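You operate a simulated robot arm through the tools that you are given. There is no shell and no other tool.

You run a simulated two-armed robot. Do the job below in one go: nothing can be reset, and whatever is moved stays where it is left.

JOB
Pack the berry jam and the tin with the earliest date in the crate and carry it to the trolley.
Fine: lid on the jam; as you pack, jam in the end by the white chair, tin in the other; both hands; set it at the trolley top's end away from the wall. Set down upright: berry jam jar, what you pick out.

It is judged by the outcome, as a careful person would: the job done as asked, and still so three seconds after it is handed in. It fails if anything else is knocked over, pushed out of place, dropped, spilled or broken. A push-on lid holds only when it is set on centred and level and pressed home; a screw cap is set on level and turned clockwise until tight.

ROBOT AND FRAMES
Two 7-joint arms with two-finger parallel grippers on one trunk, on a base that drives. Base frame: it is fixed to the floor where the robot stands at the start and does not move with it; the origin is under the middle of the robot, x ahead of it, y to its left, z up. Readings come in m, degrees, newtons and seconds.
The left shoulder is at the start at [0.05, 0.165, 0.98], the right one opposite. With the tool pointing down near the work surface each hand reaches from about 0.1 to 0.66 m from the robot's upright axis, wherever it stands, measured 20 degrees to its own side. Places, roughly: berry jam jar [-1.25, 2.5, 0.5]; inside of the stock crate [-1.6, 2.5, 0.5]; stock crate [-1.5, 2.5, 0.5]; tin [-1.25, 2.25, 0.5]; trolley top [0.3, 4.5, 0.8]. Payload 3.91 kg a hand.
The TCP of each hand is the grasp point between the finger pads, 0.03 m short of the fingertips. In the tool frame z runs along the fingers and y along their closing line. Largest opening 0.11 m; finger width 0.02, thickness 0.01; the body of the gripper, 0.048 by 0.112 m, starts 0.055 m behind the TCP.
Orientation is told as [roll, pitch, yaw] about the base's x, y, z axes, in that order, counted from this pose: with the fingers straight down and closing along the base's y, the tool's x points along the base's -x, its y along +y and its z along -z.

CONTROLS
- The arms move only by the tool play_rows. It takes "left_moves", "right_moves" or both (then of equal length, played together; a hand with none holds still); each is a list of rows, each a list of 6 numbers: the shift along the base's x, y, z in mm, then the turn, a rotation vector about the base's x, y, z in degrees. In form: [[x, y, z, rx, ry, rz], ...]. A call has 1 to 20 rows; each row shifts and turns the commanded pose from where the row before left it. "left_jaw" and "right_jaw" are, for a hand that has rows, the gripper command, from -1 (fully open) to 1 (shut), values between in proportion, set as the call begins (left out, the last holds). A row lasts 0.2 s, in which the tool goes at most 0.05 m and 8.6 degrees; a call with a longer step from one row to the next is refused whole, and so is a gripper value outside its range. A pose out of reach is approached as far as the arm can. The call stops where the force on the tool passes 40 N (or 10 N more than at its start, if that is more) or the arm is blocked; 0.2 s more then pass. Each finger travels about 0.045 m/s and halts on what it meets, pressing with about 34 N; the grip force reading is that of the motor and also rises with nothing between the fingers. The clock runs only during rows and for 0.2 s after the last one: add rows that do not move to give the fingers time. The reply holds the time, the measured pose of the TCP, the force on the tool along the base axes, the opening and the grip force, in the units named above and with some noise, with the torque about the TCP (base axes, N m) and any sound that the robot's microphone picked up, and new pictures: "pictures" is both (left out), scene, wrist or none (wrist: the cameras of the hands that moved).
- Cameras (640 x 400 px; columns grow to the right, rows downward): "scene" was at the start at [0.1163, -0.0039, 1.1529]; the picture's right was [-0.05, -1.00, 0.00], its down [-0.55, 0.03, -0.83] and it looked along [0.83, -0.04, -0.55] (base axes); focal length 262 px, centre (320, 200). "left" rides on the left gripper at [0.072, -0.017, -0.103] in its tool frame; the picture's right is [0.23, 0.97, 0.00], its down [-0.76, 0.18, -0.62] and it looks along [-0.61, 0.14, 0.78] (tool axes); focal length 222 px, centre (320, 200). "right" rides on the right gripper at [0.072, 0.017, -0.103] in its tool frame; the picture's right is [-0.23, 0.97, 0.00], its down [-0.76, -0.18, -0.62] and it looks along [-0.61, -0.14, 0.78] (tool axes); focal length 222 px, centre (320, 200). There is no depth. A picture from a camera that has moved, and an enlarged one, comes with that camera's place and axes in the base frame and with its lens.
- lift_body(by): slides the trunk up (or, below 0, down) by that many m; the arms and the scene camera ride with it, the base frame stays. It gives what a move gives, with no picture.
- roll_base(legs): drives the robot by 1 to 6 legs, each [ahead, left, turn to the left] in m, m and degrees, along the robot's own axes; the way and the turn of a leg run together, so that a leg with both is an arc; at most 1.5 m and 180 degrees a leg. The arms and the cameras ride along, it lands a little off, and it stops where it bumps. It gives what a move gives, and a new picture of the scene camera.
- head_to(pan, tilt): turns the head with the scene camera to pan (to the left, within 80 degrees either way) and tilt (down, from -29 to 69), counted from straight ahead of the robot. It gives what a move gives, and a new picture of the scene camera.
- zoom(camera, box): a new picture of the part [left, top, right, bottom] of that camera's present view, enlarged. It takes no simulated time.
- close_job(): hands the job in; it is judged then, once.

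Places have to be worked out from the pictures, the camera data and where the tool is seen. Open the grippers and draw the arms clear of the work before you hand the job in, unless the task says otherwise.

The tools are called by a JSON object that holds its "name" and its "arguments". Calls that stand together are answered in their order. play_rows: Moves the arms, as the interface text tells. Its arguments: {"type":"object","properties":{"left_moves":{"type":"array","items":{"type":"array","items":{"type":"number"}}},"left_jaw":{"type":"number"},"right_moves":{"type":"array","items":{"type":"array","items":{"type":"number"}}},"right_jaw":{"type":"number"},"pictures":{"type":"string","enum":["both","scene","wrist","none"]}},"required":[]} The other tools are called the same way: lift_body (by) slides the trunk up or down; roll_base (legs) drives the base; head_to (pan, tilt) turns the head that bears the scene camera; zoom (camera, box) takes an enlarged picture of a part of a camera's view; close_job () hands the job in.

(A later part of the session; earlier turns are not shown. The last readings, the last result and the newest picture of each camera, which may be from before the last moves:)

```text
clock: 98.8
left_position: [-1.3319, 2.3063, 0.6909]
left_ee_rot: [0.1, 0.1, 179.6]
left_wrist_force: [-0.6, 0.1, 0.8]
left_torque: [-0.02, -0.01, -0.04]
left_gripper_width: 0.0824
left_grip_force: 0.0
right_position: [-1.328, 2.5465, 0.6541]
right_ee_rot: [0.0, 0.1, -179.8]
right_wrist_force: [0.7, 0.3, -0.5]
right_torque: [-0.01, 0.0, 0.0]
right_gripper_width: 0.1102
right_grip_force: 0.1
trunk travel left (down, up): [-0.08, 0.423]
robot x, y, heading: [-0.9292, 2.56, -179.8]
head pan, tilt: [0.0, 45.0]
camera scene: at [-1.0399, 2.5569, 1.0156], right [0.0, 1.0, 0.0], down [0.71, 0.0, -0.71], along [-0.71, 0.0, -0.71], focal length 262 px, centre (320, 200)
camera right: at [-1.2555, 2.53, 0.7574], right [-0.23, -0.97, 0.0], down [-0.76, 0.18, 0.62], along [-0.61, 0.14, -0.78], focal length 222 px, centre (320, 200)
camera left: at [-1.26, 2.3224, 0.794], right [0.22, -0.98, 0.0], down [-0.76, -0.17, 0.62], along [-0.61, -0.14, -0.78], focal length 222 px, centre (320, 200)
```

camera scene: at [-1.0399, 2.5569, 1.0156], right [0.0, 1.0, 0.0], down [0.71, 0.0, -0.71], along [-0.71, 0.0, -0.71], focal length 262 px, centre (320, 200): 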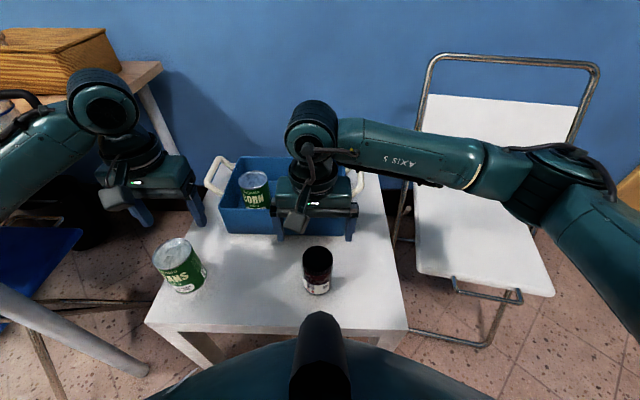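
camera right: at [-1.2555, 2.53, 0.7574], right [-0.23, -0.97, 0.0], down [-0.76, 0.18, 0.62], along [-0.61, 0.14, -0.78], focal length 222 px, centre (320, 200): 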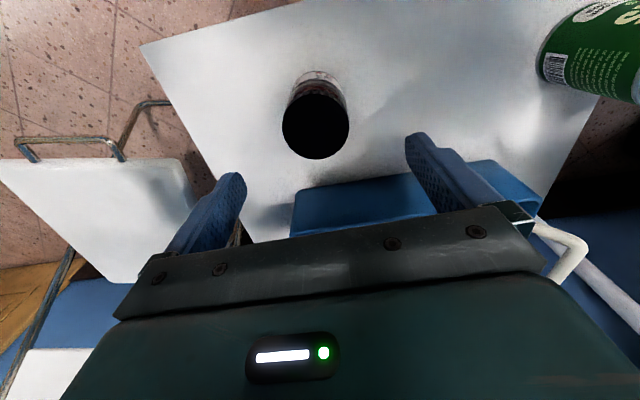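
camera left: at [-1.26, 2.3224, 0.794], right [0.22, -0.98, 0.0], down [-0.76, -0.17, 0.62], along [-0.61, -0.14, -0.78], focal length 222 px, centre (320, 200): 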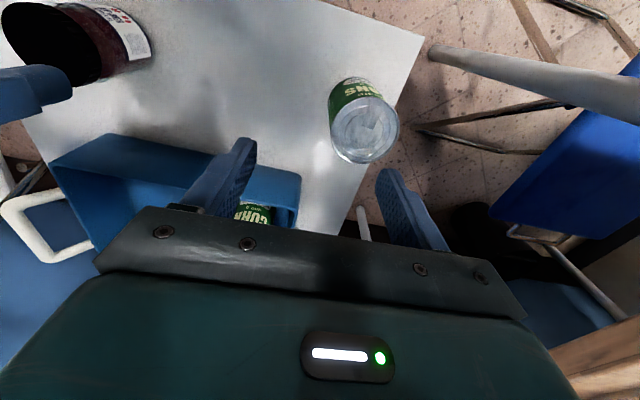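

The cap top is seen at about (-1.327, 2.550). I centre on it and descend so the fingers straddle the jar body below the cap.

{"name": "play_rows", "arguments": {"right_moves": [[0, 3, -20, 0, 0, 0], [0, 0, -40, 0, 0, 0], [0, 0, -40, 0, 0, 0], [0, 0, -30, 0, 0, 0], [0, 0, -10, 0, 0, 0], [0, 0, 0, 0, 0, 0]], "right_jaw": -1, "pictures": "wrist"}}

{"name": "play_rows", "arguments": {"right_moves": [[0, 0, 0, 0, 0, 0], [0, 0, 0, 0, 0, 0], [0, 0, 0, 0, 0, 0], [0, 0, 0, 0, 0, 0], [0, 0, 0, 0, 0, 0], [0, 0, 0, 0, 0, 0]], "right_jaw": 1, "pictures": "both"}}

```text
clock: 100.2
left_position: [-1.3322, 2.3049, 0.6898]
left_ee_rot: [0.1, 0.0, 179.6]
left_wrist_force: [-0.9, 0.1, -0.9]
left_torque: [0.0, -0.01, 0.02]
left_gripper_width: 0.0824
left_grip_force: 0.0
right_position: [-1.3296, 2.5526, 0.5088]
right_ee_rot: [0.0, 0.0, -180.0]
right_wrist_force: [-0.1, 0.7, -0.6]
right_torque: [0.0, 0.0, 0.04]
right_gripper_width: 0.1101
right_grip_force: 0.0
trunk travel left (down, up): [-0.08, 0.423]
robot x, y, heading: [-0.925, 2.5571, -179.6]
head pan, tilt: [0.0, 45.0]
camera right: at [-1.2569, 2.5359, 0.6116], right [-0.23, -0.97, 0.0], down [-0.76, 0.18, 0.62], along [-0.61, 0.14, -0.78], focal length 222 px, centre (320, 200)
```

right: 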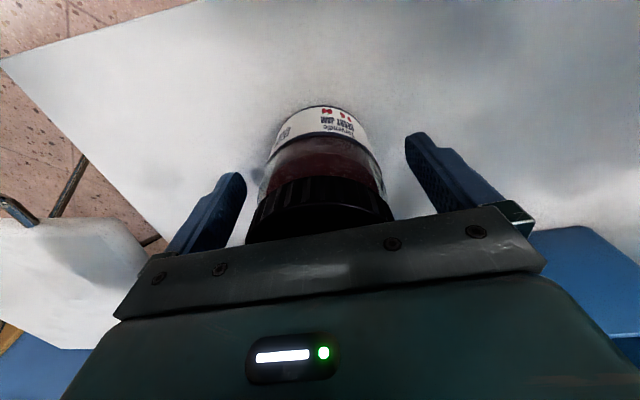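

```text
clock: 101.5
left_position: [-1.3316, 2.3063, 0.69]
left_ee_rot: [0.2, 0.1, 179.6]
left_wrist_force: [-0.5, 1.2, 0.7]
left_torque: [-0.02, -0.03, 0.0]
left_gripper_width: 0.0824
left_grip_force: 0.0
right_position: [-1.3285, 2.5529, 0.5084]
right_ee_rot: [0.0, 0.0, -180.0]
right_wrist_force: [0.3, -2.2, 0.1]
right_torque: [-0.01, 0.01, 0.01]
right_gripper_width: 0.0652
right_grip_force: 34.1
trunk travel left (down, up): [-0.08, 0.423]
robot x, y, heading: [-0.9283, 2.5541, -180.4]
head pan, tilt: [0.0, 45.0]
camera scene: at [-1.0399, 2.5569, 1.0156], right [0.0, 1.0, 0.0], down [0.71, 0.0, -0.71], along [-0.71, 0.0, -0.71], focal length 262 px, centre (320, 200)
camera right: at [-1.2569, 2.5357, 0.6121], right [-0.23, -0.97, 0.0], down [-0.76, 0.18, 0.62], along [-0.61, 0.14, -0.78], focal length 222 px, centre (320, 200)
```

scene: 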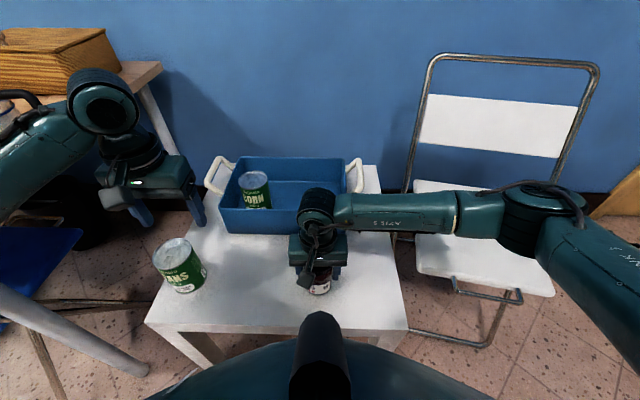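
right: 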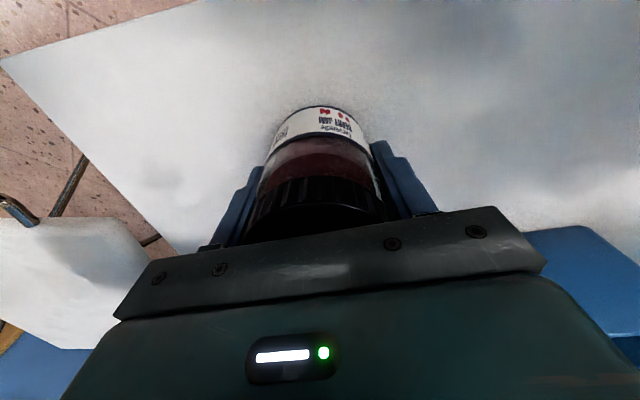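

Jar gripped (0.065 m). I lift it 14 cm, tuck the left hand inward, then shift the base back to be centred on the crate.

{"name": "play_rows", "arguments": {"right_moves": [[0, 0, 15, 0, 0, 0], [0, 0, 40, 0, 0, 0], [0, 0, 45, 0, 0, 0], [0, 0, 40, 0, 0, 0], [0, 0, 0, 0, 0, 0]], "left_moves": [[15, 20, 0, 0, 0, 0], [15, 25, 0, 0, 0, 0], [15, 25, 0, 0, 0, 0], [15, 20, 0, 0, 0, 0], [0, 0, 0, 0, 0, 0]], "right_jaw": 1, "pictures": "none"}}

{"name": "roll_base", "arguments": {"legs": [[0.004, 0.09, 0]]}}

```text
clock: 102.8
left_position: [-1.2708, 2.3949, 0.6915]
left_ee_rot: [0.0, 0.1, 179.6]
left_wrist_force: [-0.4, 0.4, 0.4]
left_torque: [0.04, 0.03, 0.0]
left_gripper_width: 0.0823
left_grip_force: 0.0
right_position: [-1.3252, 2.5504, 0.6503]
right_ee_rot: [0.0, 0.1, -179.9]
right_wrist_force: [-0.2, 0.8, -3.9]
right_torque: [0.0, -0.01, -0.03]
right_gripper_width: 0.0654
right_grip_force: 34.1
trunk travel left (down, up): [-0.08, 0.423]
robot x, y, heading: [-0.9256, 2.5576, -179.9]
head pan, tilt: [0.0, 45.0]
```

```text
clock: 104.2
left_position: [-1.2704, 2.3336, 0.6975]
left_ee_rot: [0.1, -0.6, 178.2]
left_wrist_force: [0.2, 0.4, 0.0]
left_torque: [0.0, 0.01, -0.02]
left_gripper_width: 0.0825
left_grip_force: 0.0
right_position: [-1.3238, 2.4821, 0.6517]
right_ee_rot: [0.5, -0.2, 179.8]
right_wrist_force: [-0.2, -0.5, -4.4]
right_torque: [-0.01, -0.02, -0.01]
right_gripper_width: 0.0652
right_grip_force: 34.4
trunk travel left (down, up): [-0.08, 0.423]
robot x, y, heading: [-0.9244, 2.4828, 180.0]
head pan, tilt: [0.0, 45.0]
stopped in leg 1: the robot was blocked; the commanded pose is now the measured one
camera scene: at [-1.0362, 2.4911, 1.017], right [0.0, 1.0, -0.01], down [0.7, -0.01, -0.71], along [-0.71, -0.01, -0.7], focal length 262 px, centre (320, 200)
```

scene: 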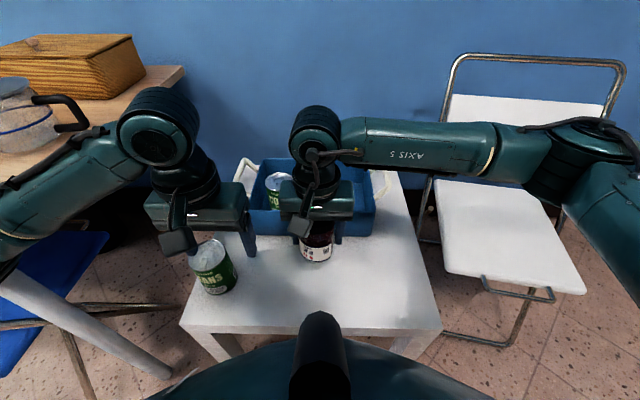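

The base was blocked at y=2.483 and the left arm reads slightly displaced, so its elbow may be touching the table to the left. I look there.

{"name": "head_to", "arguments": {"pan": 55, "tilt": 45}}

```text
clock: 105.4
left_position: [-1.2692, 2.3346, 0.6973]
left_ee_rot: [0.1, -0.4, 178.1]
left_wrist_force: [0.3, 0.6, 0.6]
left_torque: [-0.02, 0.02, 0.0]
left_gripper_width: 0.0823
left_grip_force: 0.1
right_position: [-1.325, 2.4816, 0.6518]
right_ee_rot: [0.7, -0.2, 179.8]
right_wrist_force: [0.2, -0.8, -4.8]
right_torque: [0.03, -0.03, -0.01]
right_gripper_width: 0.0653
right_grip_force: 34.8
trunk travel left (down, up): [-0.08, 0.423]
robot x, y, heading: [-0.9308, 2.4776, 180.0]
head pan, tilt: [55.0, 45.0]
camera scene: at [-1.0023, 2.4248, 1.0171], right [-0.82, 0.58, 0.0], down [0.4, 0.57, -0.72], along [-0.41, -0.59, -0.7], focal length 262 px, centre (320, 200)
```

scene: 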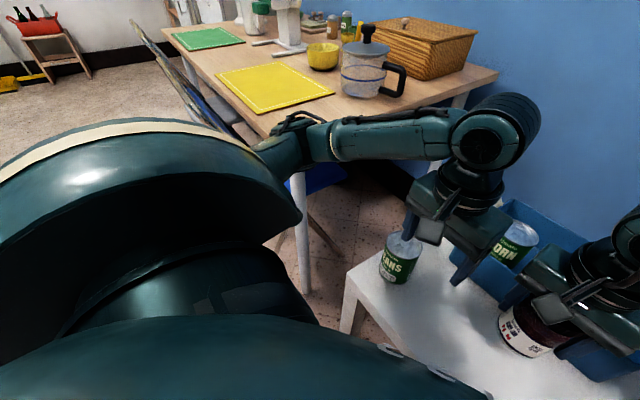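

{"name": "zoom", "arguments": {"camera": "scene", "box": [220, 60, 420, 185]}}

```text
3.20 times, centred on (320, 122) of scene
camera zoom: at [-1.0023, 2.4248, 1.0171], right [-0.82, 0.58, 0.0], down [0.4, 0.57, -0.72], along [-0.41, -0.59, -0.7], focal length 838 px, centre (320, 448)
```

zoom: 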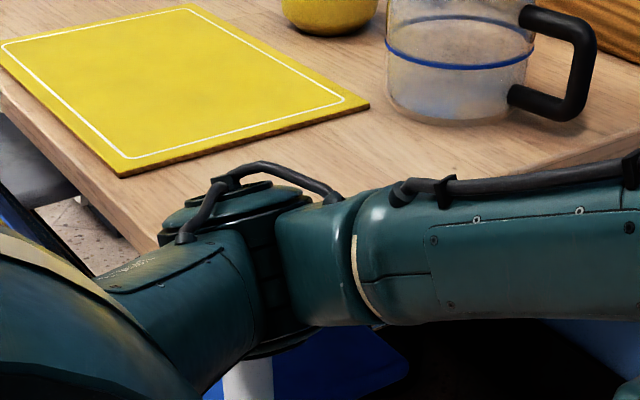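

The left elbow rests against the wooden table's edge; nothing on it has moved. I back the base off 3 cm and then extend the left hand forward to draw the elbow in.

{"name": "roll_base", "arguments": {"legs": [[0, -0.035, 0]]}}

{"name": "play_rows", "arguments": {"left_moves": [[-40, 0, 0, 0, 0, 0.5], [-45, 0, 0, 0, 0, 0.5], [-45, 0, 0, 0, 0, 0.5], [-45, 0, 0, 0, 0, 0.3], [-40, 0, 0, 0, 0, 0], [0, 0, 0, 0, 0, 0]], "pictures": "scene"}}

```text
clock: 106.4
left_position: [-1.2709, 2.3628, 0.692]
left_ee_rot: [-0.5, 0.3, 178.3]
left_wrist_force: [-0.2, -0.1, 0.1]
left_torque: [0.03, -0.01, 0.0]
left_gripper_width: 0.0823
left_grip_force: 0.0
right_position: [-1.325, 2.512, 0.6486]
right_ee_rot: [-0.1, 0.1, 179.8]
right_wrist_force: [0.4, 0.4, -3.5]
right_torque: [-0.01, 0.01, -0.03]
right_gripper_width: 0.0653
right_grip_force: 33.8
trunk travel left (down, up): [-0.08, 0.423]
robot x, y, heading: [-0.9304, 2.5157, 180.0]
head pan, tilt: [55.0, 45.0]
camera scene: at [-1.007, 2.4493, 1.0155], right [-0.82, 0.58, 0.0], down [0.41, 0.58, -0.71], along [-0.41, -0.58, -0.71], focal length 262 px, centre (320, 200)
```

scene: 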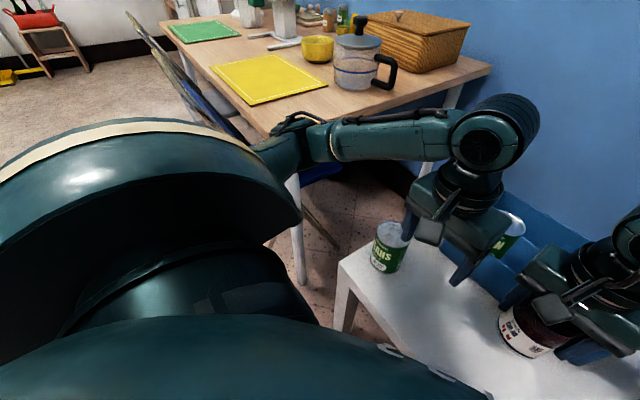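

```text
clock: 107.8
left_position: [-1.4853, 2.3638, 0.6909]
left_ee_rot: [-0.7, 0.2, 180.0]
left_wrist_force: [-0.1, 0.7, 0.6]
left_torque: [0.0, 0.01, 0.01]
left_gripper_width: 0.0827
left_grip_force: 0.1
right_position: [-1.3268, 2.5114, 0.6481]
right_ee_rot: [0.0, 0.1, 179.8]
right_wrist_force: [0.4, 0.4, -3.9]
right_torque: [0.0, 0.02, 0.0]
right_gripper_width: 0.0654
right_grip_force: 33.6
trunk travel left (down, up): [-0.08, 0.423]
robot x, y, heading: [-0.93, 2.5143, 180.0]
head pan, tilt: [55.0, 45.0]
camera scene: at [-1.007, 2.4493, 1.0156], right [-0.82, 0.58, 0.0], down [0.41, 0.58, -0.71], along [-0.41, -0.58, -0.71], focal length 262 px, centre (320, 200)
```

scene: 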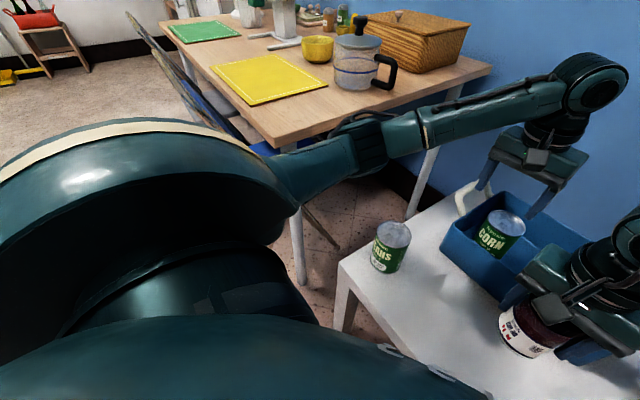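

The elbow is clear now. From here I carry the jar with the right hand over the crate's +y (white-chair) end.

{"name": "head_to", "arguments": {"pan": 0, "tilt": 45}}

{"name": "play_rows", "arguments": {"right_moves": [[-20, 20, 5, 0, 0, 0], [-35, 20, 0, 0, 0, 0], [-45, 2, 0, 0, 0, 0], [-45, 0, 0, 0, 0, 0], [-45, 0, 0, 0, 0, 0], [-38, 0, 0, 0, 0, 0], [0, 0, 0, 0, 0, 0]], "right_jaw": 1, "pictures": "both"}}

```text
clock: 109.0
left_position: [-1.485, 2.3632, 0.6907]
left_ee_rot: [-0.5, 0.2, -179.9]
left_wrist_force: [1.1, -0.1, 0.5]
left_torque: [0.02, 0.0, -0.04]
left_gripper_width: 0.0825
left_grip_force: 0.0
right_position: [-1.3264, 2.5104, 0.6485]
right_ee_rot: [0.0, 0.1, 179.8]
right_wrist_force: [-1.1, -0.2, -3.2]
right_torque: [-0.01, 0.01, 0.01]
right_gripper_width: 0.0654
right_grip_force: 34.0
trunk travel left (down, up): [-0.08, 0.423]
robot x, y, heading: [-0.9307, 2.5162, 179.8]
head pan, tilt: [0.0, 45.0]
camera scene: at [-1.0415, 2.5159, 1.0156], right [0.0, 1.0, 0.0], down [0.71, 0.0, -0.71], along [-0.71, 0.0, -0.71], focal length 262 px, centre (320, 200)
```

scene: 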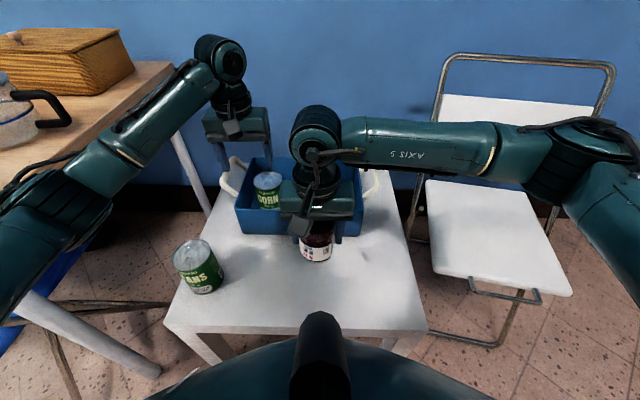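

```text
clock: 110.6
left_position: [-1.4845, 2.363, 0.6906]
left_ee_rot: [-0.5, 0.2, -180.0]
left_wrist_force: [0.2, -1.3, -0.9]
left_torque: [0.03, 0.01, 0.0]
left_gripper_width: 0.0823
left_grip_force: 0.0
right_position: [-1.5556, 2.5542, 0.6548]
right_ee_rot: [0.0, 0.1, 180.0]
right_wrist_force: [0.2, -0.4, -3.3]
right_torque: [0.02, 0.02, 0.01]
right_gripper_width: 0.0653
right_grip_force: 34.1
trunk travel left (down, up): [-0.08, 0.423]
robot x, y, heading: [-0.9306, 2.5166, 179.9]
head pan, tilt: [0.0, 45.0]
camera scene: at [-1.0415, 2.5157, 1.0156], right [0.0, 1.0, 0.0], down [0.71, 0.0, -0.71], along [-0.71, 0.0, -0.71], focal length 262 px, centre (320, 200)
camera right: at [-1.4845, 2.5376, 0.7574], right [-0.23, -0.97, 0.0], down [-0.76, 0.18, 0.62], along [-0.61, 0.14, -0.78], focal length 222 px, centre (320, 200)
```

scene: 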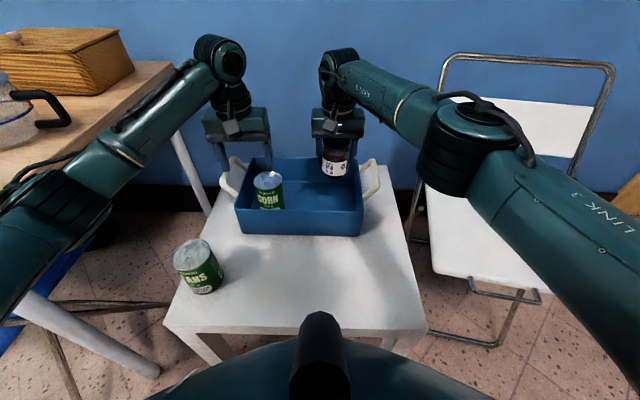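
right: 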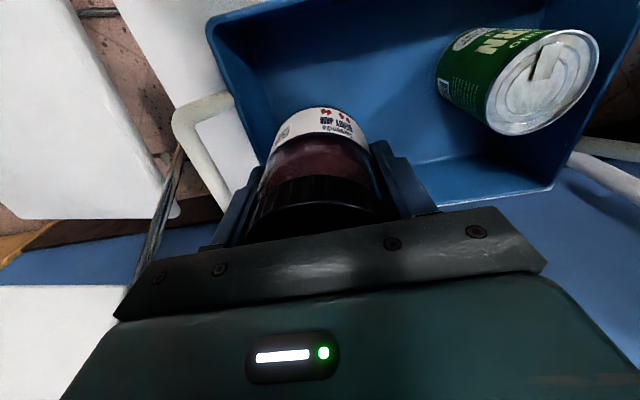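

Jar is over the +y end of the crate. I lower it, slowing near the floor (contact expected at TCP z≈0.514).

{"name": "play_rows", "arguments": {"right_moves": [[0, 0, -30, 0, 0, 0], [0, 0, -45, 0, 0, 0], [0, 0, -40, 0, 0, 0], [0, 0, -15, 0, 0, 0], [0, 0, -5, 0, 0, 0], [0, 0, -3, 0, 0, 0], [0, 0, 0, 0, 0, 0]], "right_jaw": 1, "pictures": "scene"}}

{"name": "play_rows", "arguments": {"right_moves": [[0, 0, -2, 0, 0, 0], [0, 0, -2, 0, 0, 0], [0, 0, 0, 0, 0, 0]], "right_jaw": 1, "pictures": "none"}}

```text
clock: 112.2
left_position: [-1.485, 2.3624, 0.6908]
left_ee_rot: [-0.5, 0.2, -179.9]
left_wrist_force: [0.7, 0.4, 0.5]
left_torque: [0.0, -0.01, -0.01]
left_gripper_width: 0.0824
left_grip_force: 0.1
right_position: [-1.5441, 2.5585, 0.5365]
right_ee_rot: [0.1, 0.0, 179.8]
right_wrist_force: [0.8, 0.1, -4.5]
right_torque: [-0.03, 0.01, 0.0]
right_gripper_width: 0.0651
right_grip_force: 33.7
right hand out of reach, approached as far as the arm can: row 2, 3, 4
trunk travel left (down, up): [-0.08, 0.423]
robot x, y, heading: [-0.9281, 2.5136, 179.6]
head pan, tilt: [0.0, 45.0]
camera scene: at [-1.0416, 2.516, 1.0156], right [0.0, 1.0, 0.0], down [0.71, 0.0, -0.71], along [-0.71, 0.0, -0.71], focal length 262 px, centre (320, 200)
```

scene: 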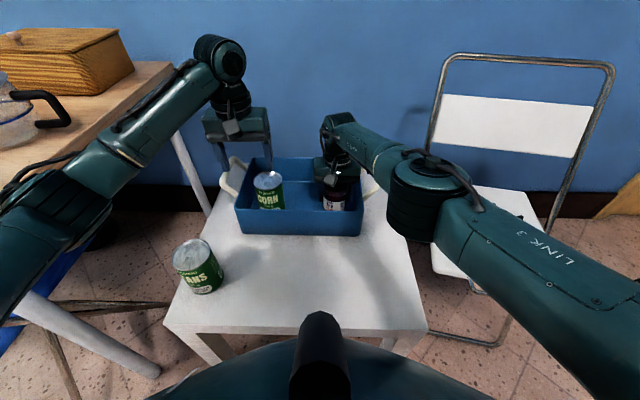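

```text
clock: 113.0
left_position: [-1.4844, 2.3634, 0.6906]
left_ee_rot: [-0.5, 0.2, -180.0]
left_wrist_force: [-0.1, -0.6, -0.3]
left_torque: [0.01, -0.02, -0.02]
left_gripper_width: 0.0825
left_grip_force: 0.1
right_position: [-1.5439, 2.5577, 0.5328]
right_ee_rot: [0.0, -0.1, 179.8]
right_wrist_force: [0.1, 0.5, -3.9]
right_torque: [0.05, -0.01, 0.03]
right_gripper_width: 0.0654
right_grip_force: 33.7
trunk travel left (down, up): [-0.08, 0.423]
robot x, y, heading: [-0.9296, 2.5137, 180.0]
head pan, tilt: [0.0, 45.0]
```

The reach limit shifted it 1 cm nearer, still well inside. I continue down the last ~18 mm.

{"name": "play_rows", "arguments": {"right_moves": [[2, 0, -7, 0, 0, 0], [0, 0, -5, 0, 0, 0], [0, 0, -2, 0, 0, 0], [0, 0, 0, 0, 0, 0]], "right_jaw": 1, "pictures": "none"}}

{"name": "play_rows", "arguments": {"right_moves": [[0, 0, -2, 0, 0, 0], [0, 0, -1, 0, 0, 0], [0, 0, 0, 0, 0, 0]], "right_jaw": 1, "pictures": "wrist"}}

```text
clock: 114.0
left_position: [-1.4851, 2.3632, 0.6921]
left_ee_rot: [-0.6, 0.3, -179.9]
left_wrist_force: [0.9, 0.5, -0.5]
left_torque: [0.01, 0.02, 0.0]
left_gripper_width: 0.0823
left_grip_force: 0.1
right_position: [-1.5399, 2.5565, 0.5192]
right_ee_rot: [-0.2, 0.0, 179.8]
right_wrist_force: [-0.3, -0.8, -3.8]
right_torque: [-0.02, 0.0, 0.05]
right_gripper_width: 0.0651
right_grip_force: 34.1
trunk travel left (down, up): [-0.08, 0.423]
robot x, y, heading: [-0.926, 2.5144, 179.7]
head pan, tilt: [0.0, 45.0]
```

```text
clock: 114.8
left_position: [-1.485, 2.3627, 0.6915]
left_ee_rot: [-0.6, 0.2, -179.9]
left_wrist_force: [0.1, 0.4, -0.2]
left_torque: [0.0, -0.04, -0.01]
left_gripper_width: 0.0826
left_grip_force: 0.0
right_position: [-1.5396, 2.5583, 0.5172]
right_ee_rot: [0.0, 0.0, 179.8]
right_wrist_force: [0.5, 0.1, 4.0]
right_torque: [-0.11, 0.17, 0.03]
right_gripper_width: 0.0649
right_grip_force: 33.9
trunk travel left (down, up): [-0.08, 0.423]
robot x, y, heading: [-0.9313, 2.5174, 179.9]
head pan, tilt: [0.0, 45.0]
camera right: at [-1.4677, 2.5414, 0.6205], right [-0.23, -0.97, 0.0], down [-0.76, 0.18, 0.62], along [-0.61, 0.14, -0.78], focal length 222 px, centre (320, 200)
```

right: 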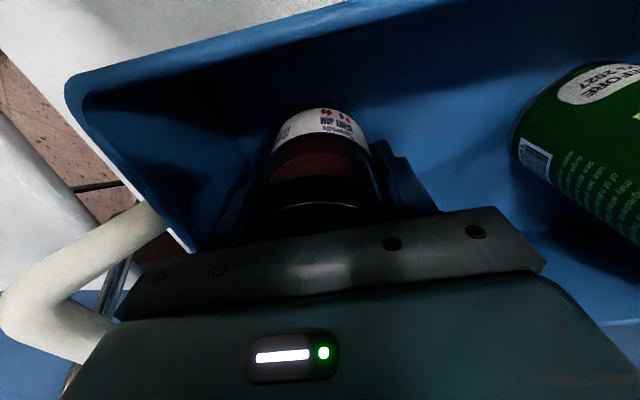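

Contact felt (8 N change). I open the right fingers slightly and lift straight out.

{"name": "play_rows", "arguments": {"right_moves": [[0, 0, 0, 0, 0, 0], [0, 0, 0, 0, 0, 0], [0, 0, 0, 0, 0, 0]], "right_jaw": -0.42, "pictures": "none"}}

{"name": "play_rows", "arguments": {"right_moves": [[0, 0, 15, 0, 0, 0], [0, 0, 35, 0, 0, 0], [0, 0, 45, 0, 0, 0], [0, 0, 45, 0, 0, 0], [0, 0, 0, 0, 0, 0]], "pictures": "both"}}

{"name": "zoom", "arguments": {"camera": "scene", "box": [210, 140, 400, 260]}}

```text
clock: 115.6
left_position: [-1.4843, 2.3633, 0.6917]
left_ee_rot: [-0.7, 0.2, -179.9]
left_wrist_force: [-0.9, 1.3, -0.7]
left_torque: [-0.01, 0.01, -0.01]
left_gripper_width: 0.0825
left_grip_force: 0.1
right_position: [-1.5406, 2.5587, 0.5171]
right_ee_rot: [-0.3, 0.1, 179.9]
right_wrist_force: [-0.2, 0.8, 0.4]
right_torque: [0.02, 0.0, 0.01]
right_gripper_width: 0.0783
right_grip_force: 0.0
trunk travel left (down, up): [-0.08, 0.423]
robot x, y, heading: [-0.9281, 2.5148, 179.9]
head pan, tilt: [0.0, 45.0]
```

```text
clock: 116.8
left_position: [-1.4853, 2.3639, 0.6919]
left_ee_rot: [-0.6, 0.2, -179.9]
left_wrist_force: [-0.2, 0.1, -0.5]
left_torque: [-0.01, -0.01, 0.0]
left_gripper_width: 0.0825
left_grip_force: 0.0
right_position: [-1.5448, 2.5553, 0.6532]
right_ee_rot: [-0.2, 0.1, 179.8]
right_wrist_force: [0.5, 0.3, -0.6]
right_torque: [0.01, 0.0, 0.0]
right_gripper_width: 0.0783
right_grip_force: 0.1
trunk travel left (down, up): [-0.08, 0.423]
robot x, y, heading: [-0.928, 2.5144, 179.9]
head pan, tilt: [0.0, 45.0]
camera scene: at [-1.0413, 2.516, 1.0156], right [0.0, 1.0, 0.0], down [0.71, 0.0, -0.71], along [-0.71, 0.0, -0.71], focal length 262 px, centre (320, 200)
camera right: at [-1.4723, 2.539, 0.7567], right [-0.23, -0.97, 0.0], down [-0.76, 0.18, 0.62], along [-0.61, 0.14, -0.78], focal length 222 px, centre (320, 200)
```

scene: 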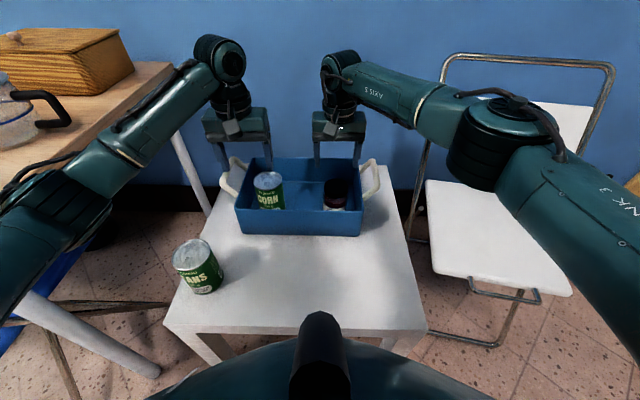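
right: 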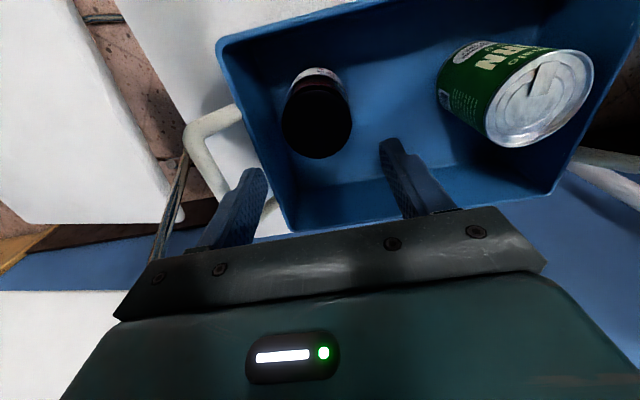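

```text
3.33 times, centred on (305, 200) of scene
camera zoom: at [-1.0413, 2.516, 1.0156], right [0.0, 1.0, 0.0], down [0.71, 0.0, -0.71], along [-0.71, 0.0, -0.71], focal length 873 px, centre (370, 200)
```

zoom: 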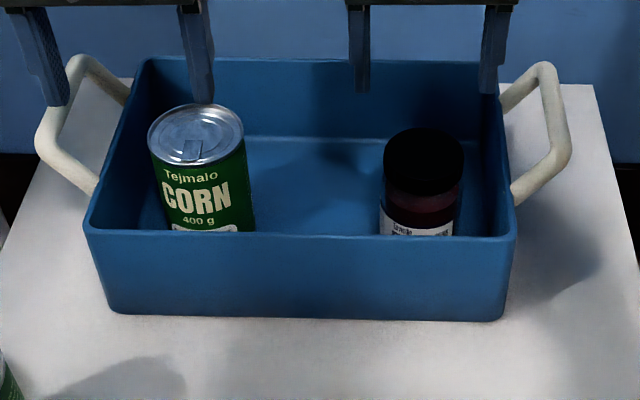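

Both items are packed upright, jam toward the white chair. Handle bars measured at y≈2.272 and 2.661, z≈0.583, x≈−1.58. I extend the left hand to keep its elbow in, then recentre the base on the crate.

{"name": "play_rows", "arguments": {"left_moves": [[-28, -10, 0, 0, 0, 0], [-28, -10, 0, 0, 0, 0], [0, 0, 0, 0, 0, 0]], "left_jaw": -1, "pictures": "none"}}

{"name": "roll_base", "arguments": {"legs": [[0.003, 0.043, 0]]}}

```text
clock: 117.6
left_position: [-1.5417, 2.3448, 0.6909]
left_ee_rot: [-0.6, 0.3, -180.0]
left_wrist_force: [-0.1, -0.4, 0.4]
left_torque: [0.01, 0.03, 0.02]
left_gripper_width: 0.1098
left_grip_force: 0.2
right_position: [-1.5447, 2.5553, 0.6525]
right_ee_rot: [0.0, 0.0, 179.8]
right_wrist_force: [0.3, -0.8, 0.4]
right_torque: [0.0, 0.05, 0.01]
right_gripper_width: 0.0781
right_grip_force: 0.1
trunk travel left (down, up): [-0.08, 0.423]
robot x, y, heading: [-0.9303, 2.5136, 179.9]
head pan, tilt: [0.0, 45.0]
```

```text
clock: 118.7
left_position: [-1.5447, 2.3011, 0.6899]
left_ee_rot: [-0.6, 0.2, -180.0]
left_wrist_force: [-0.3, 0.1, 0.4]
left_torque: [0.01, -0.01, -0.04]
left_gripper_width: 0.11
left_grip_force: 0.0
right_position: [-1.5473, 2.5135, 0.6531]
right_ee_rot: [0.0, 0.1, 179.9]
right_wrist_force: [-0.1, -0.7, 0.8]
right_torque: [-0.02, 0.0, 0.0]
right_gripper_width: 0.0781
right_grip_force: 0.1
trunk travel left (down, up): [-0.08, 0.423]
robot x, y, heading: [-0.9355, 2.4736, 179.9]
head pan, tilt: [0.0, 45.0]
camera scene: at [-1.0444, 2.4738, 1.0156], right [0.0, 1.0, 0.0], down [0.71, 0.0, -0.71], along [-0.71, 0.0, -0.71], focal length 262 px, centre (320, 200)
```

scene: 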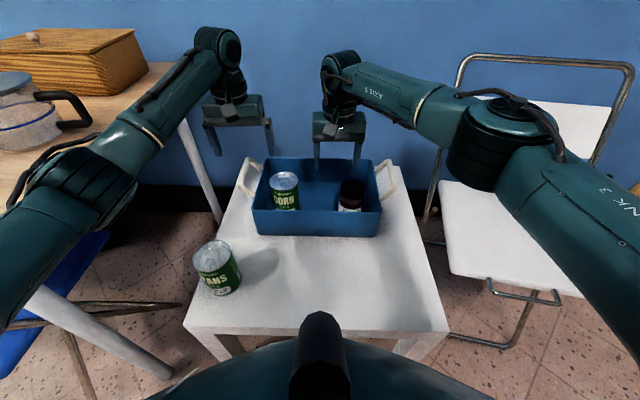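

Base is centred. I move both hands above the handle bars with fingers partly open and check with the wrist cameras.

{"name": "play_rows", "arguments": {"left_moves": [[-5, -10, 0, 0, 0, 0], [-5, -10, -10, 0, 0, 0], [-5, -9, -15, 0, 0, 0], [0, 0, 0, 0, 0, 0], [0, 0, 0, 0, 0, 0]], "right_moves": [[-4, 38, 3, 0, 0, 0], [-4, 38, 3, 0, 0, 0], [-4, 38, 3, 0, 0, 0], [-2, 33, 0, 0, 0, 0], [0, 0, 0, 0, 0, 0]], "left_jaw": 0.1, "right_jaw": 0.1}}

{"name": "zoom", "arguments": {"camera": "left", "box": [160, 40, 480, 240]}}

{"name": "zoom", "arguments": {"camera": "right", "box": [160, 40, 480, 240]}}

```text
clock: 119.9
left_position: [-1.5587, 2.2702, 0.6648]
left_ee_rot: [-0.6, 0.3, -180.0]
left_wrist_force: [-0.2, -0.7, 0.6]
left_torque: [0.01, 0.0, 0.04]
left_gripper_width: 0.0493
left_grip_force: 0.1
right_position: [-1.5611, 2.6622, 0.6628]
right_ee_rot: [0.0, 0.0, 179.9]
right_wrist_force: [0.3, 0.5, 0.9]
right_torque: [0.02, -0.04, 0.02]
right_gripper_width: 0.0494
right_grip_force: 0.1
trunk travel left (down, up): [-0.08, 0.423]
robot x, y, heading: [-0.9322, 2.4755, 180.2]
head pan, tilt: [0.0, 45.0]
camera scene: at [-1.0444, 2.4738, 1.0156], right [0.0, 1.0, 0.0], down [0.71, 0.0, -0.71], along [-0.71, 0.0, -0.71], focal length 262 px, centre (320, 200)
camera right: at [-1.489, 2.646, 0.7652], right [-0.23, -0.97, 0.0], down [-0.76, 0.18, 0.62], along [-0.61, 0.14, -0.78], focal length 222 px, centre (320, 200)
camera left: at [-1.4875, 2.2872, 0.7674], right [0.23, -0.97, -0.01], down [-0.76, -0.19, 0.62], along [-0.6, -0.13, -0.79], focal length 222 px, centre (320, 200)
```

scene: 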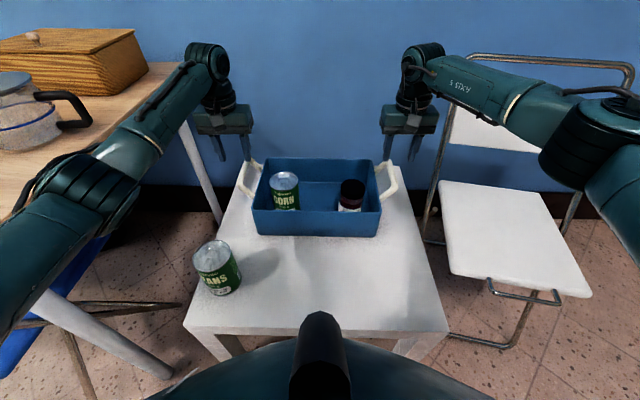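
right: 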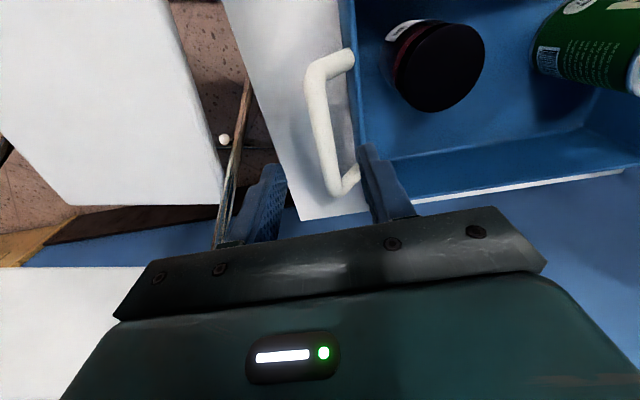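
left: 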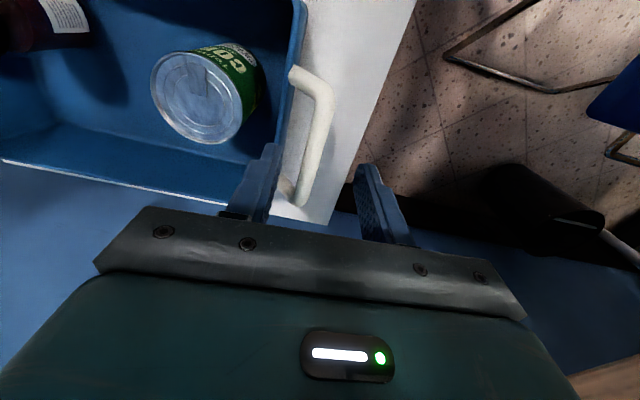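

```text
2.00 times, centred on (320, 140) of left
camera zoom: at [-1.4875, 2.2872, 0.7674], right [0.23, -0.97, -0.01], down [-0.76, -0.19, 0.62], along [-0.6, -0.13, -0.79], focal length 444 px, centre (320, 320)
```

zoom: 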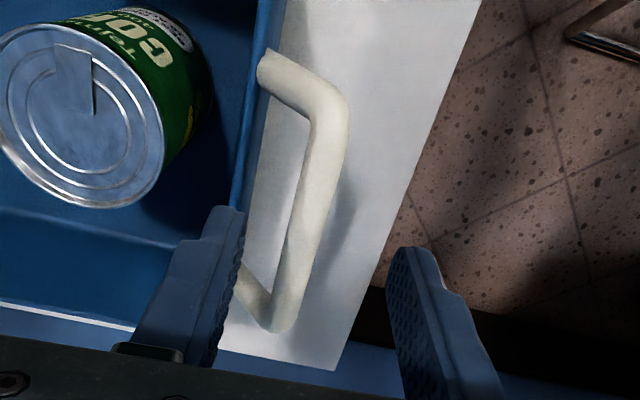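

```text
2.00 times, centred on (320, 140) of right
camera zoom: at [-1.489, 2.646, 0.7652], right [-0.23, -0.97, 0.0], down [-0.76, 0.18, 0.62], along [-0.61, 0.14, -0.78], focal length 444 px, centre (320, 320)
```

zoom: 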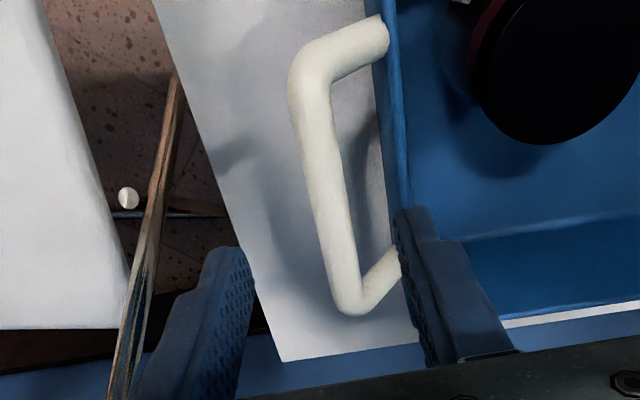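

Bars measured: left y≈2.276, right y≈2.659. I correct laterally, narrow the fingers a little, and descend so the pads straddle the bars just above the crate rim.

{"name": "play_rows", "arguments": {"left_moves": [[-3, 6, 0, 0, 0, 0], [-3, 0, -25, 0, 0, 0], [0, 0, -30, 0, 0, 0], [0, 0, -16, 0, 0, 0], [0, 0, 0, 0, 0, 0]], "right_moves": [[-2, -4, 0, 0, 0, 0], [-2, 0, -25, 0, 0, 0], [0, 0, -30, 0, 0, 0], [0, 0, -14, 0, 0, 0], [0, 0, 0, 0, 0, 0]], "left_jaw": 0.25, "right_jaw": 0.25}}

{"name": "zoom", "arguments": {"camera": "left", "box": [160, 40, 480, 240]}}

{"name": "zoom", "arguments": {"camera": "right", "box": [160, 40, 480, 240]}}

```text
clock: 121.1
left_position: [-1.5641, 2.2801, 0.5932]
left_ee_rot: [-0.7, 0.2, -180.0]
left_wrist_force: [0.4, 0.3, -0.3]
left_torque: [-0.02, 0.02, 0.02]
left_gripper_width: 0.0411
left_grip_force: 0.0
right_position: [-1.5676, 2.6552, 0.5921]
right_ee_rot: [0.0, 0.0, 179.9]
right_wrist_force: [-0.9, -0.1, 0.9]
right_torque: [0.0, 0.04, 0.0]
right_gripper_width: 0.0414
right_grip_force: 0.0
trunk travel left (down, up): [-0.08, 0.423]
robot x, y, heading: [-0.9326, 2.4738, 180.1]
head pan, tilt: [0.0, 45.0]
camera scene: at [-1.0445, 2.4737, 1.0156], right [0.0, 1.0, 0.0], down [0.71, 0.0, -0.71], along [-0.71, 0.0, -0.71], focal length 262 px, centre (320, 200)
camera right: at [-1.4953, 2.6388, 0.6957], right [-0.23, -0.97, 0.0], down [-0.76, 0.18, 0.62], along [-0.61, 0.14, -0.78], focal length 222 px, centre (320, 200)
camera left: at [-1.4932, 2.2966, 0.6971], right [0.23, -0.97, -0.01], down [-0.76, -0.19, 0.62], along [-0.6, -0.13, -0.79], focal length 222 px, centre (320, 200)
```

scene: 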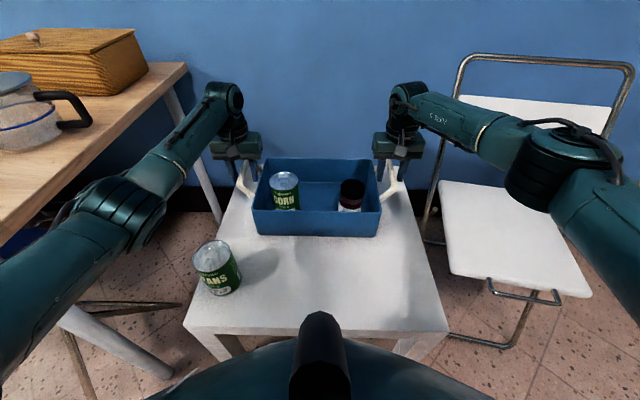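
right: 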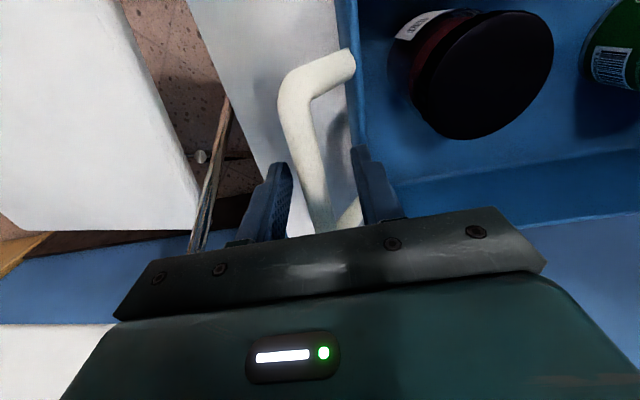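
left: 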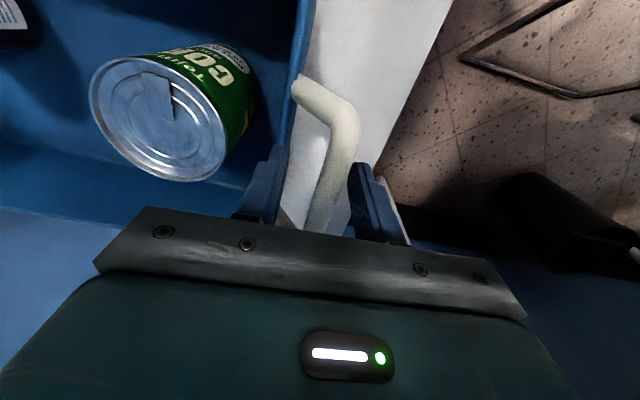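

```text
2.00 times, centred on (320, 140) of left
camera zoom: at [-1.4932, 2.2966, 0.6971], right [0.23, -0.97, -0.01], down [-0.76, -0.19, 0.62], along [-0.6, -0.13, -0.79], focal length 444 px, centre (320, 320)
```

zoom: 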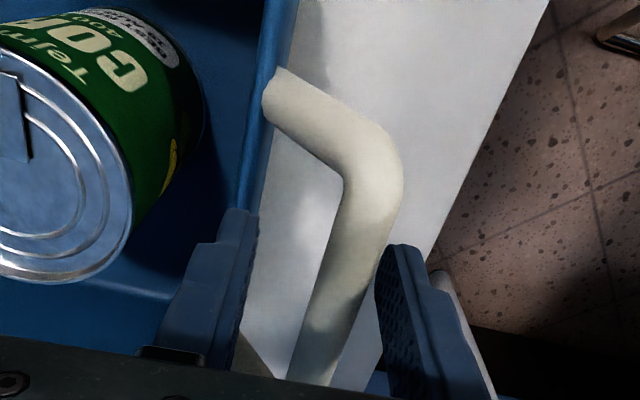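

```text
2.00 times, centred on (320, 140) of right
camera zoom: at [-1.4953, 2.6388, 0.6957], right [-0.23, -0.97, 0.0], down [-0.76, 0.18, 0.62], along [-0.61, 0.14, -0.78], focal length 444 px, centre (320, 320)
```

zoom: 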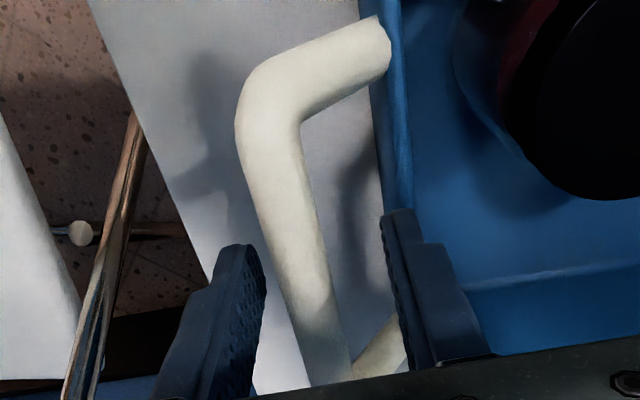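

Both bars are between the fingers. I fine-tune a few millimetres, lower 5 mm more and close both grippers.

{"name": "play_rows", "arguments": {"left_moves": [[0, -3, -3, 0, 0, 0], [0, 0, -3, 0, 0, 0], [0, 0, 0, 0, 0, 0]], "right_moves": [[0, 2, -3, 0, 0, 0], [0, 0, -2, 0, 0, 0], [0, 0, 0, 0, 0, 0]], "pictures": "none"}}

{"name": "play_rows", "arguments": {"left_moves": [[0, 0, 0, 0, 0, 0], [0, 0, 0, 0, 0, 0], [0, 0, 0, 0, 0, 0], [0, 0, 0, 0, 0, 0]], "right_moves": [[0, 0, 0, 0, 0, 0], [0, 0, 0, 0, 0, 0], [0, 0, 0, 0, 0, 0], [0, 0, 0, 0, 0, 0]], "left_jaw": 1, "right_jaw": 1}}

```text
clock: 121.9
left_position: [-1.5637, 2.2764, 0.5877]
left_ee_rot: [-0.6, 0.3, -179.9]
left_wrist_force: [-0.7, -0.2, 0.2]
left_torque: [0.02, 0.01, -0.03]
left_gripper_width: 0.0412
left_grip_force: 0.0
right_position: [-1.5664, 2.6576, 0.5874]
right_ee_rot: [0.0, 0.0, 179.9]
right_wrist_force: [-0.5, -0.5, 0.0]
right_torque: [-0.05, 0.0, -0.03]
right_gripper_width: 0.0413
right_grip_force: 0.1
trunk travel left (down, up): [-0.08, 0.423]
robot x, y, heading: [-0.9343, 2.4746, 180.0]
head pan, tilt: [0.0, 45.0]
```

```text
clock: 122.9
left_position: [-1.5637, 2.2744, 0.5874]
left_ee_rot: [-0.4, 0.2, -179.9]
left_wrist_force: [4.1, -16.6, 1.1]
left_torque: [-0.04, 0.44, -0.7]
left_gripper_width: 0.0164
left_grip_force: 34.0
right_position: [-1.5668, 2.6601, 0.5875]
right_ee_rot: [-0.2, 0.1, 179.7]
right_wrist_force: [-2.3, 11.5, 0.0]
right_torque: [0.0, -0.6, -0.66]
right_gripper_width: 0.0157
right_grip_force: 34.1
trunk travel left (down, up): [-0.08, 0.423]
robot x, y, heading: [-0.9299, 2.473, 179.9]
head pan, tilt: [0.0, 45.0]
camera scene: at [-1.0444, 2.4735, 1.0156], right [0.0, 1.0, 0.0], down [0.71, 0.0, -0.71], along [-0.71, 0.0, -0.71], focal length 262 px, centre (320, 200)
camera right: at [-1.4947, 2.6426, 0.6905], right [-0.23, -0.97, 0.0], down [-0.76, 0.18, 0.62], along [-0.61, 0.15, -0.78], focal length 222 px, centre (320, 200)
camera left: at [-1.4931, 2.2911, 0.6915], right [0.23, -0.97, -0.01], down [-0.76, -0.19, 0.62], along [-0.6, -0.14, -0.79], focal length 222 px, centre (320, 200)
```

scene: 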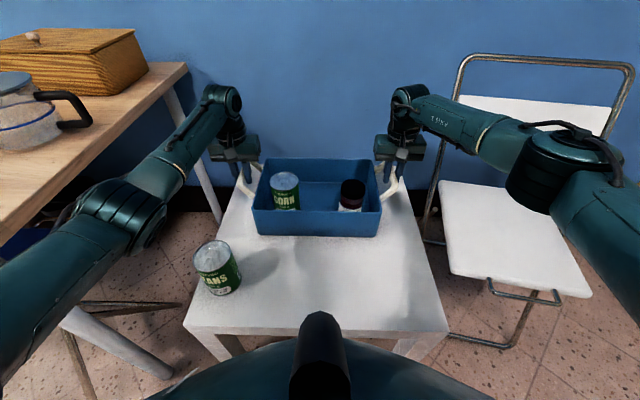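
right: 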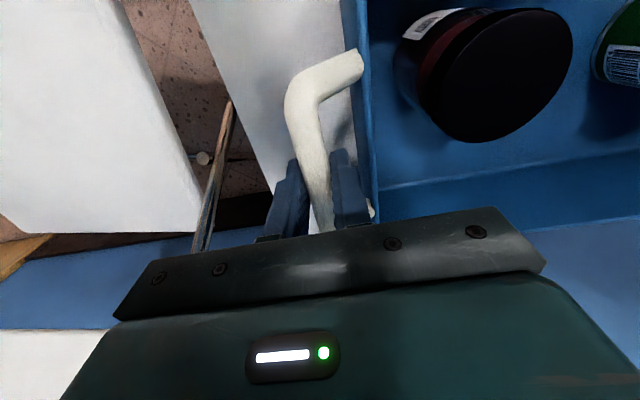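
left: 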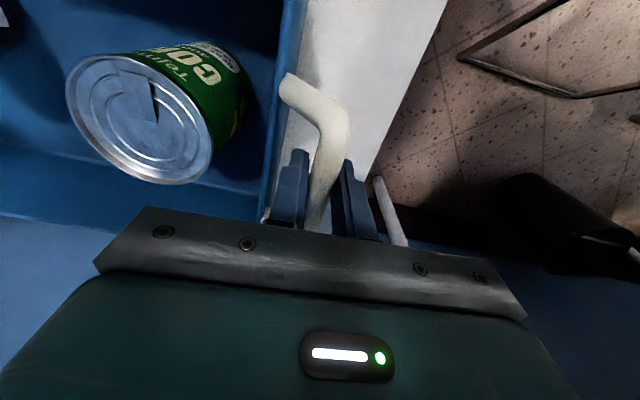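

Both bars are gripped. I relieve the slight outward strain by 2 mm per hand, then lift with the trunk so both hands rise together.

{"name": "play_rows", "arguments": {"left_moves": [[0, -2, 0, 0, 0, 0], [0, 0, 0, 0, 0, 0]], "right_moves": [[0, 1.5, 0, 0, 0, 0], [0, 0, 0, 0, 0, 0]], "pictures": "none"}}

{"name": "lift_body", "arguments": {"by": 0.02}}

```text
clock: 123.5
left_position: [-1.5653, 2.2747, 0.5878]
left_ee_rot: [-0.5, 0.3, -179.8]
left_wrist_force: [0.5, -12.0, 0.8]
left_torque: [-0.08, -0.5, -0.7]
left_gripper_width: 0.0161
left_grip_force: 34.1
right_position: [-1.5668, 2.6602, 0.5881]
right_ee_rot: [0.0, 0.0, 179.9]
right_wrist_force: [-5.6, 7.6, 0.0]
right_torque: [-0.04, -0.23, -0.71]
right_gripper_width: 0.0157
right_grip_force: 34.3
trunk travel left (down, up): [-0.08, 0.423]
robot x, y, heading: [-0.9312, 2.4731, 179.7]
head pan, tilt: [0.0, 45.0]
```

```text
clock: 124.2
left_position: [-1.5645, 2.2741, 0.6063]
left_ee_rot: [-0.6, 0.4, -180.0]
left_wrist_force: [4.8, -6.4, -7.0]
left_torque: [-0.06, -0.29, -0.74]
left_gripper_width: 0.0164
left_grip_force: 33.8
right_position: [-1.5662, 2.661, 0.6056]
right_ee_rot: [-0.1, 0.1, 179.9]
right_wrist_force: [-4.1, 6.4, -7.0]
right_torque: [0.1, 0.33, -0.69]
right_gripper_width: 0.0158
right_grip_force: 33.7
trunk travel left (down, up): [-0.1, 0.403]
robot x, y, heading: [-0.9372, 2.4707, 179.8]
head pan, tilt: [0.0, 45.0]
```

Weight is shared evenly (7 N each), so it's off the table. I view it for level before lifting further.

{"name": "zoom", "arguments": {"camera": "scene", "box": [210, 120, 430, 260]}}

{"name": "lift_body", "arguments": {"by": 0.1}}

{"name": "zoom", "arguments": {"camera": "scene", "box": [210, 120, 430, 260]}}

```text
2.86 times, centred on (320, 190) of scene
camera zoom: at [-1.0457, 2.4737, 1.0354], right [0.0, 1.0, 0.0], down [0.71, 0.0, -0.71], along [-0.71, 0.0, -0.71], focal length 749 px, centre (320, 229)
```

zoom: 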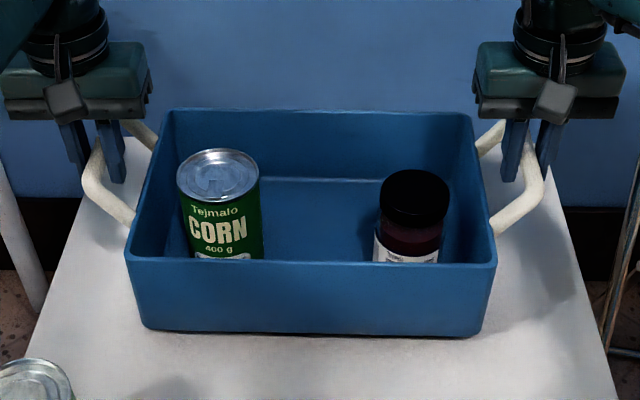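

```text
clock: 125.5
left_position: [-1.5657, 2.2737, 0.7074]
left_ee_rot: [-0.6, 0.3, -180.0]
left_wrist_force: [3.9, -4.7, -7.4]
left_torque: [-0.05, -0.3, -0.72]
left_gripper_width: 0.0162
left_grip_force: 34.8
right_position: [-1.5663, 2.6602, 0.7061]
right_ee_rot: [0.0, 0.2, 179.9]
right_wrist_force: [-3.5, 2.9, -8.1]
right_torque: [0.03, 0.42, -0.73]
right_gripper_width: 0.016
right_grip_force: 33.6
trunk travel left (down, up): [-0.2, 0.303]
robot x, y, heading: [-0.9342, 2.4752, 179.8]
head pan, tilt: [0.0, 45.0]
```

```text
2.86 times, centred on (320, 190) of scene
camera zoom: at [-1.0459, 2.4737, 1.1354], right [0.0, 1.0, 0.0], down [0.71, 0.0, -0.71], along [-0.71, 0.0, -0.71], focal length 749 px, centre (320, 229)
```

zoom: 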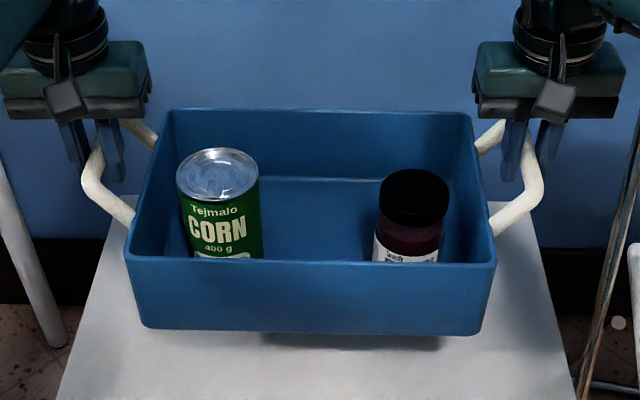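

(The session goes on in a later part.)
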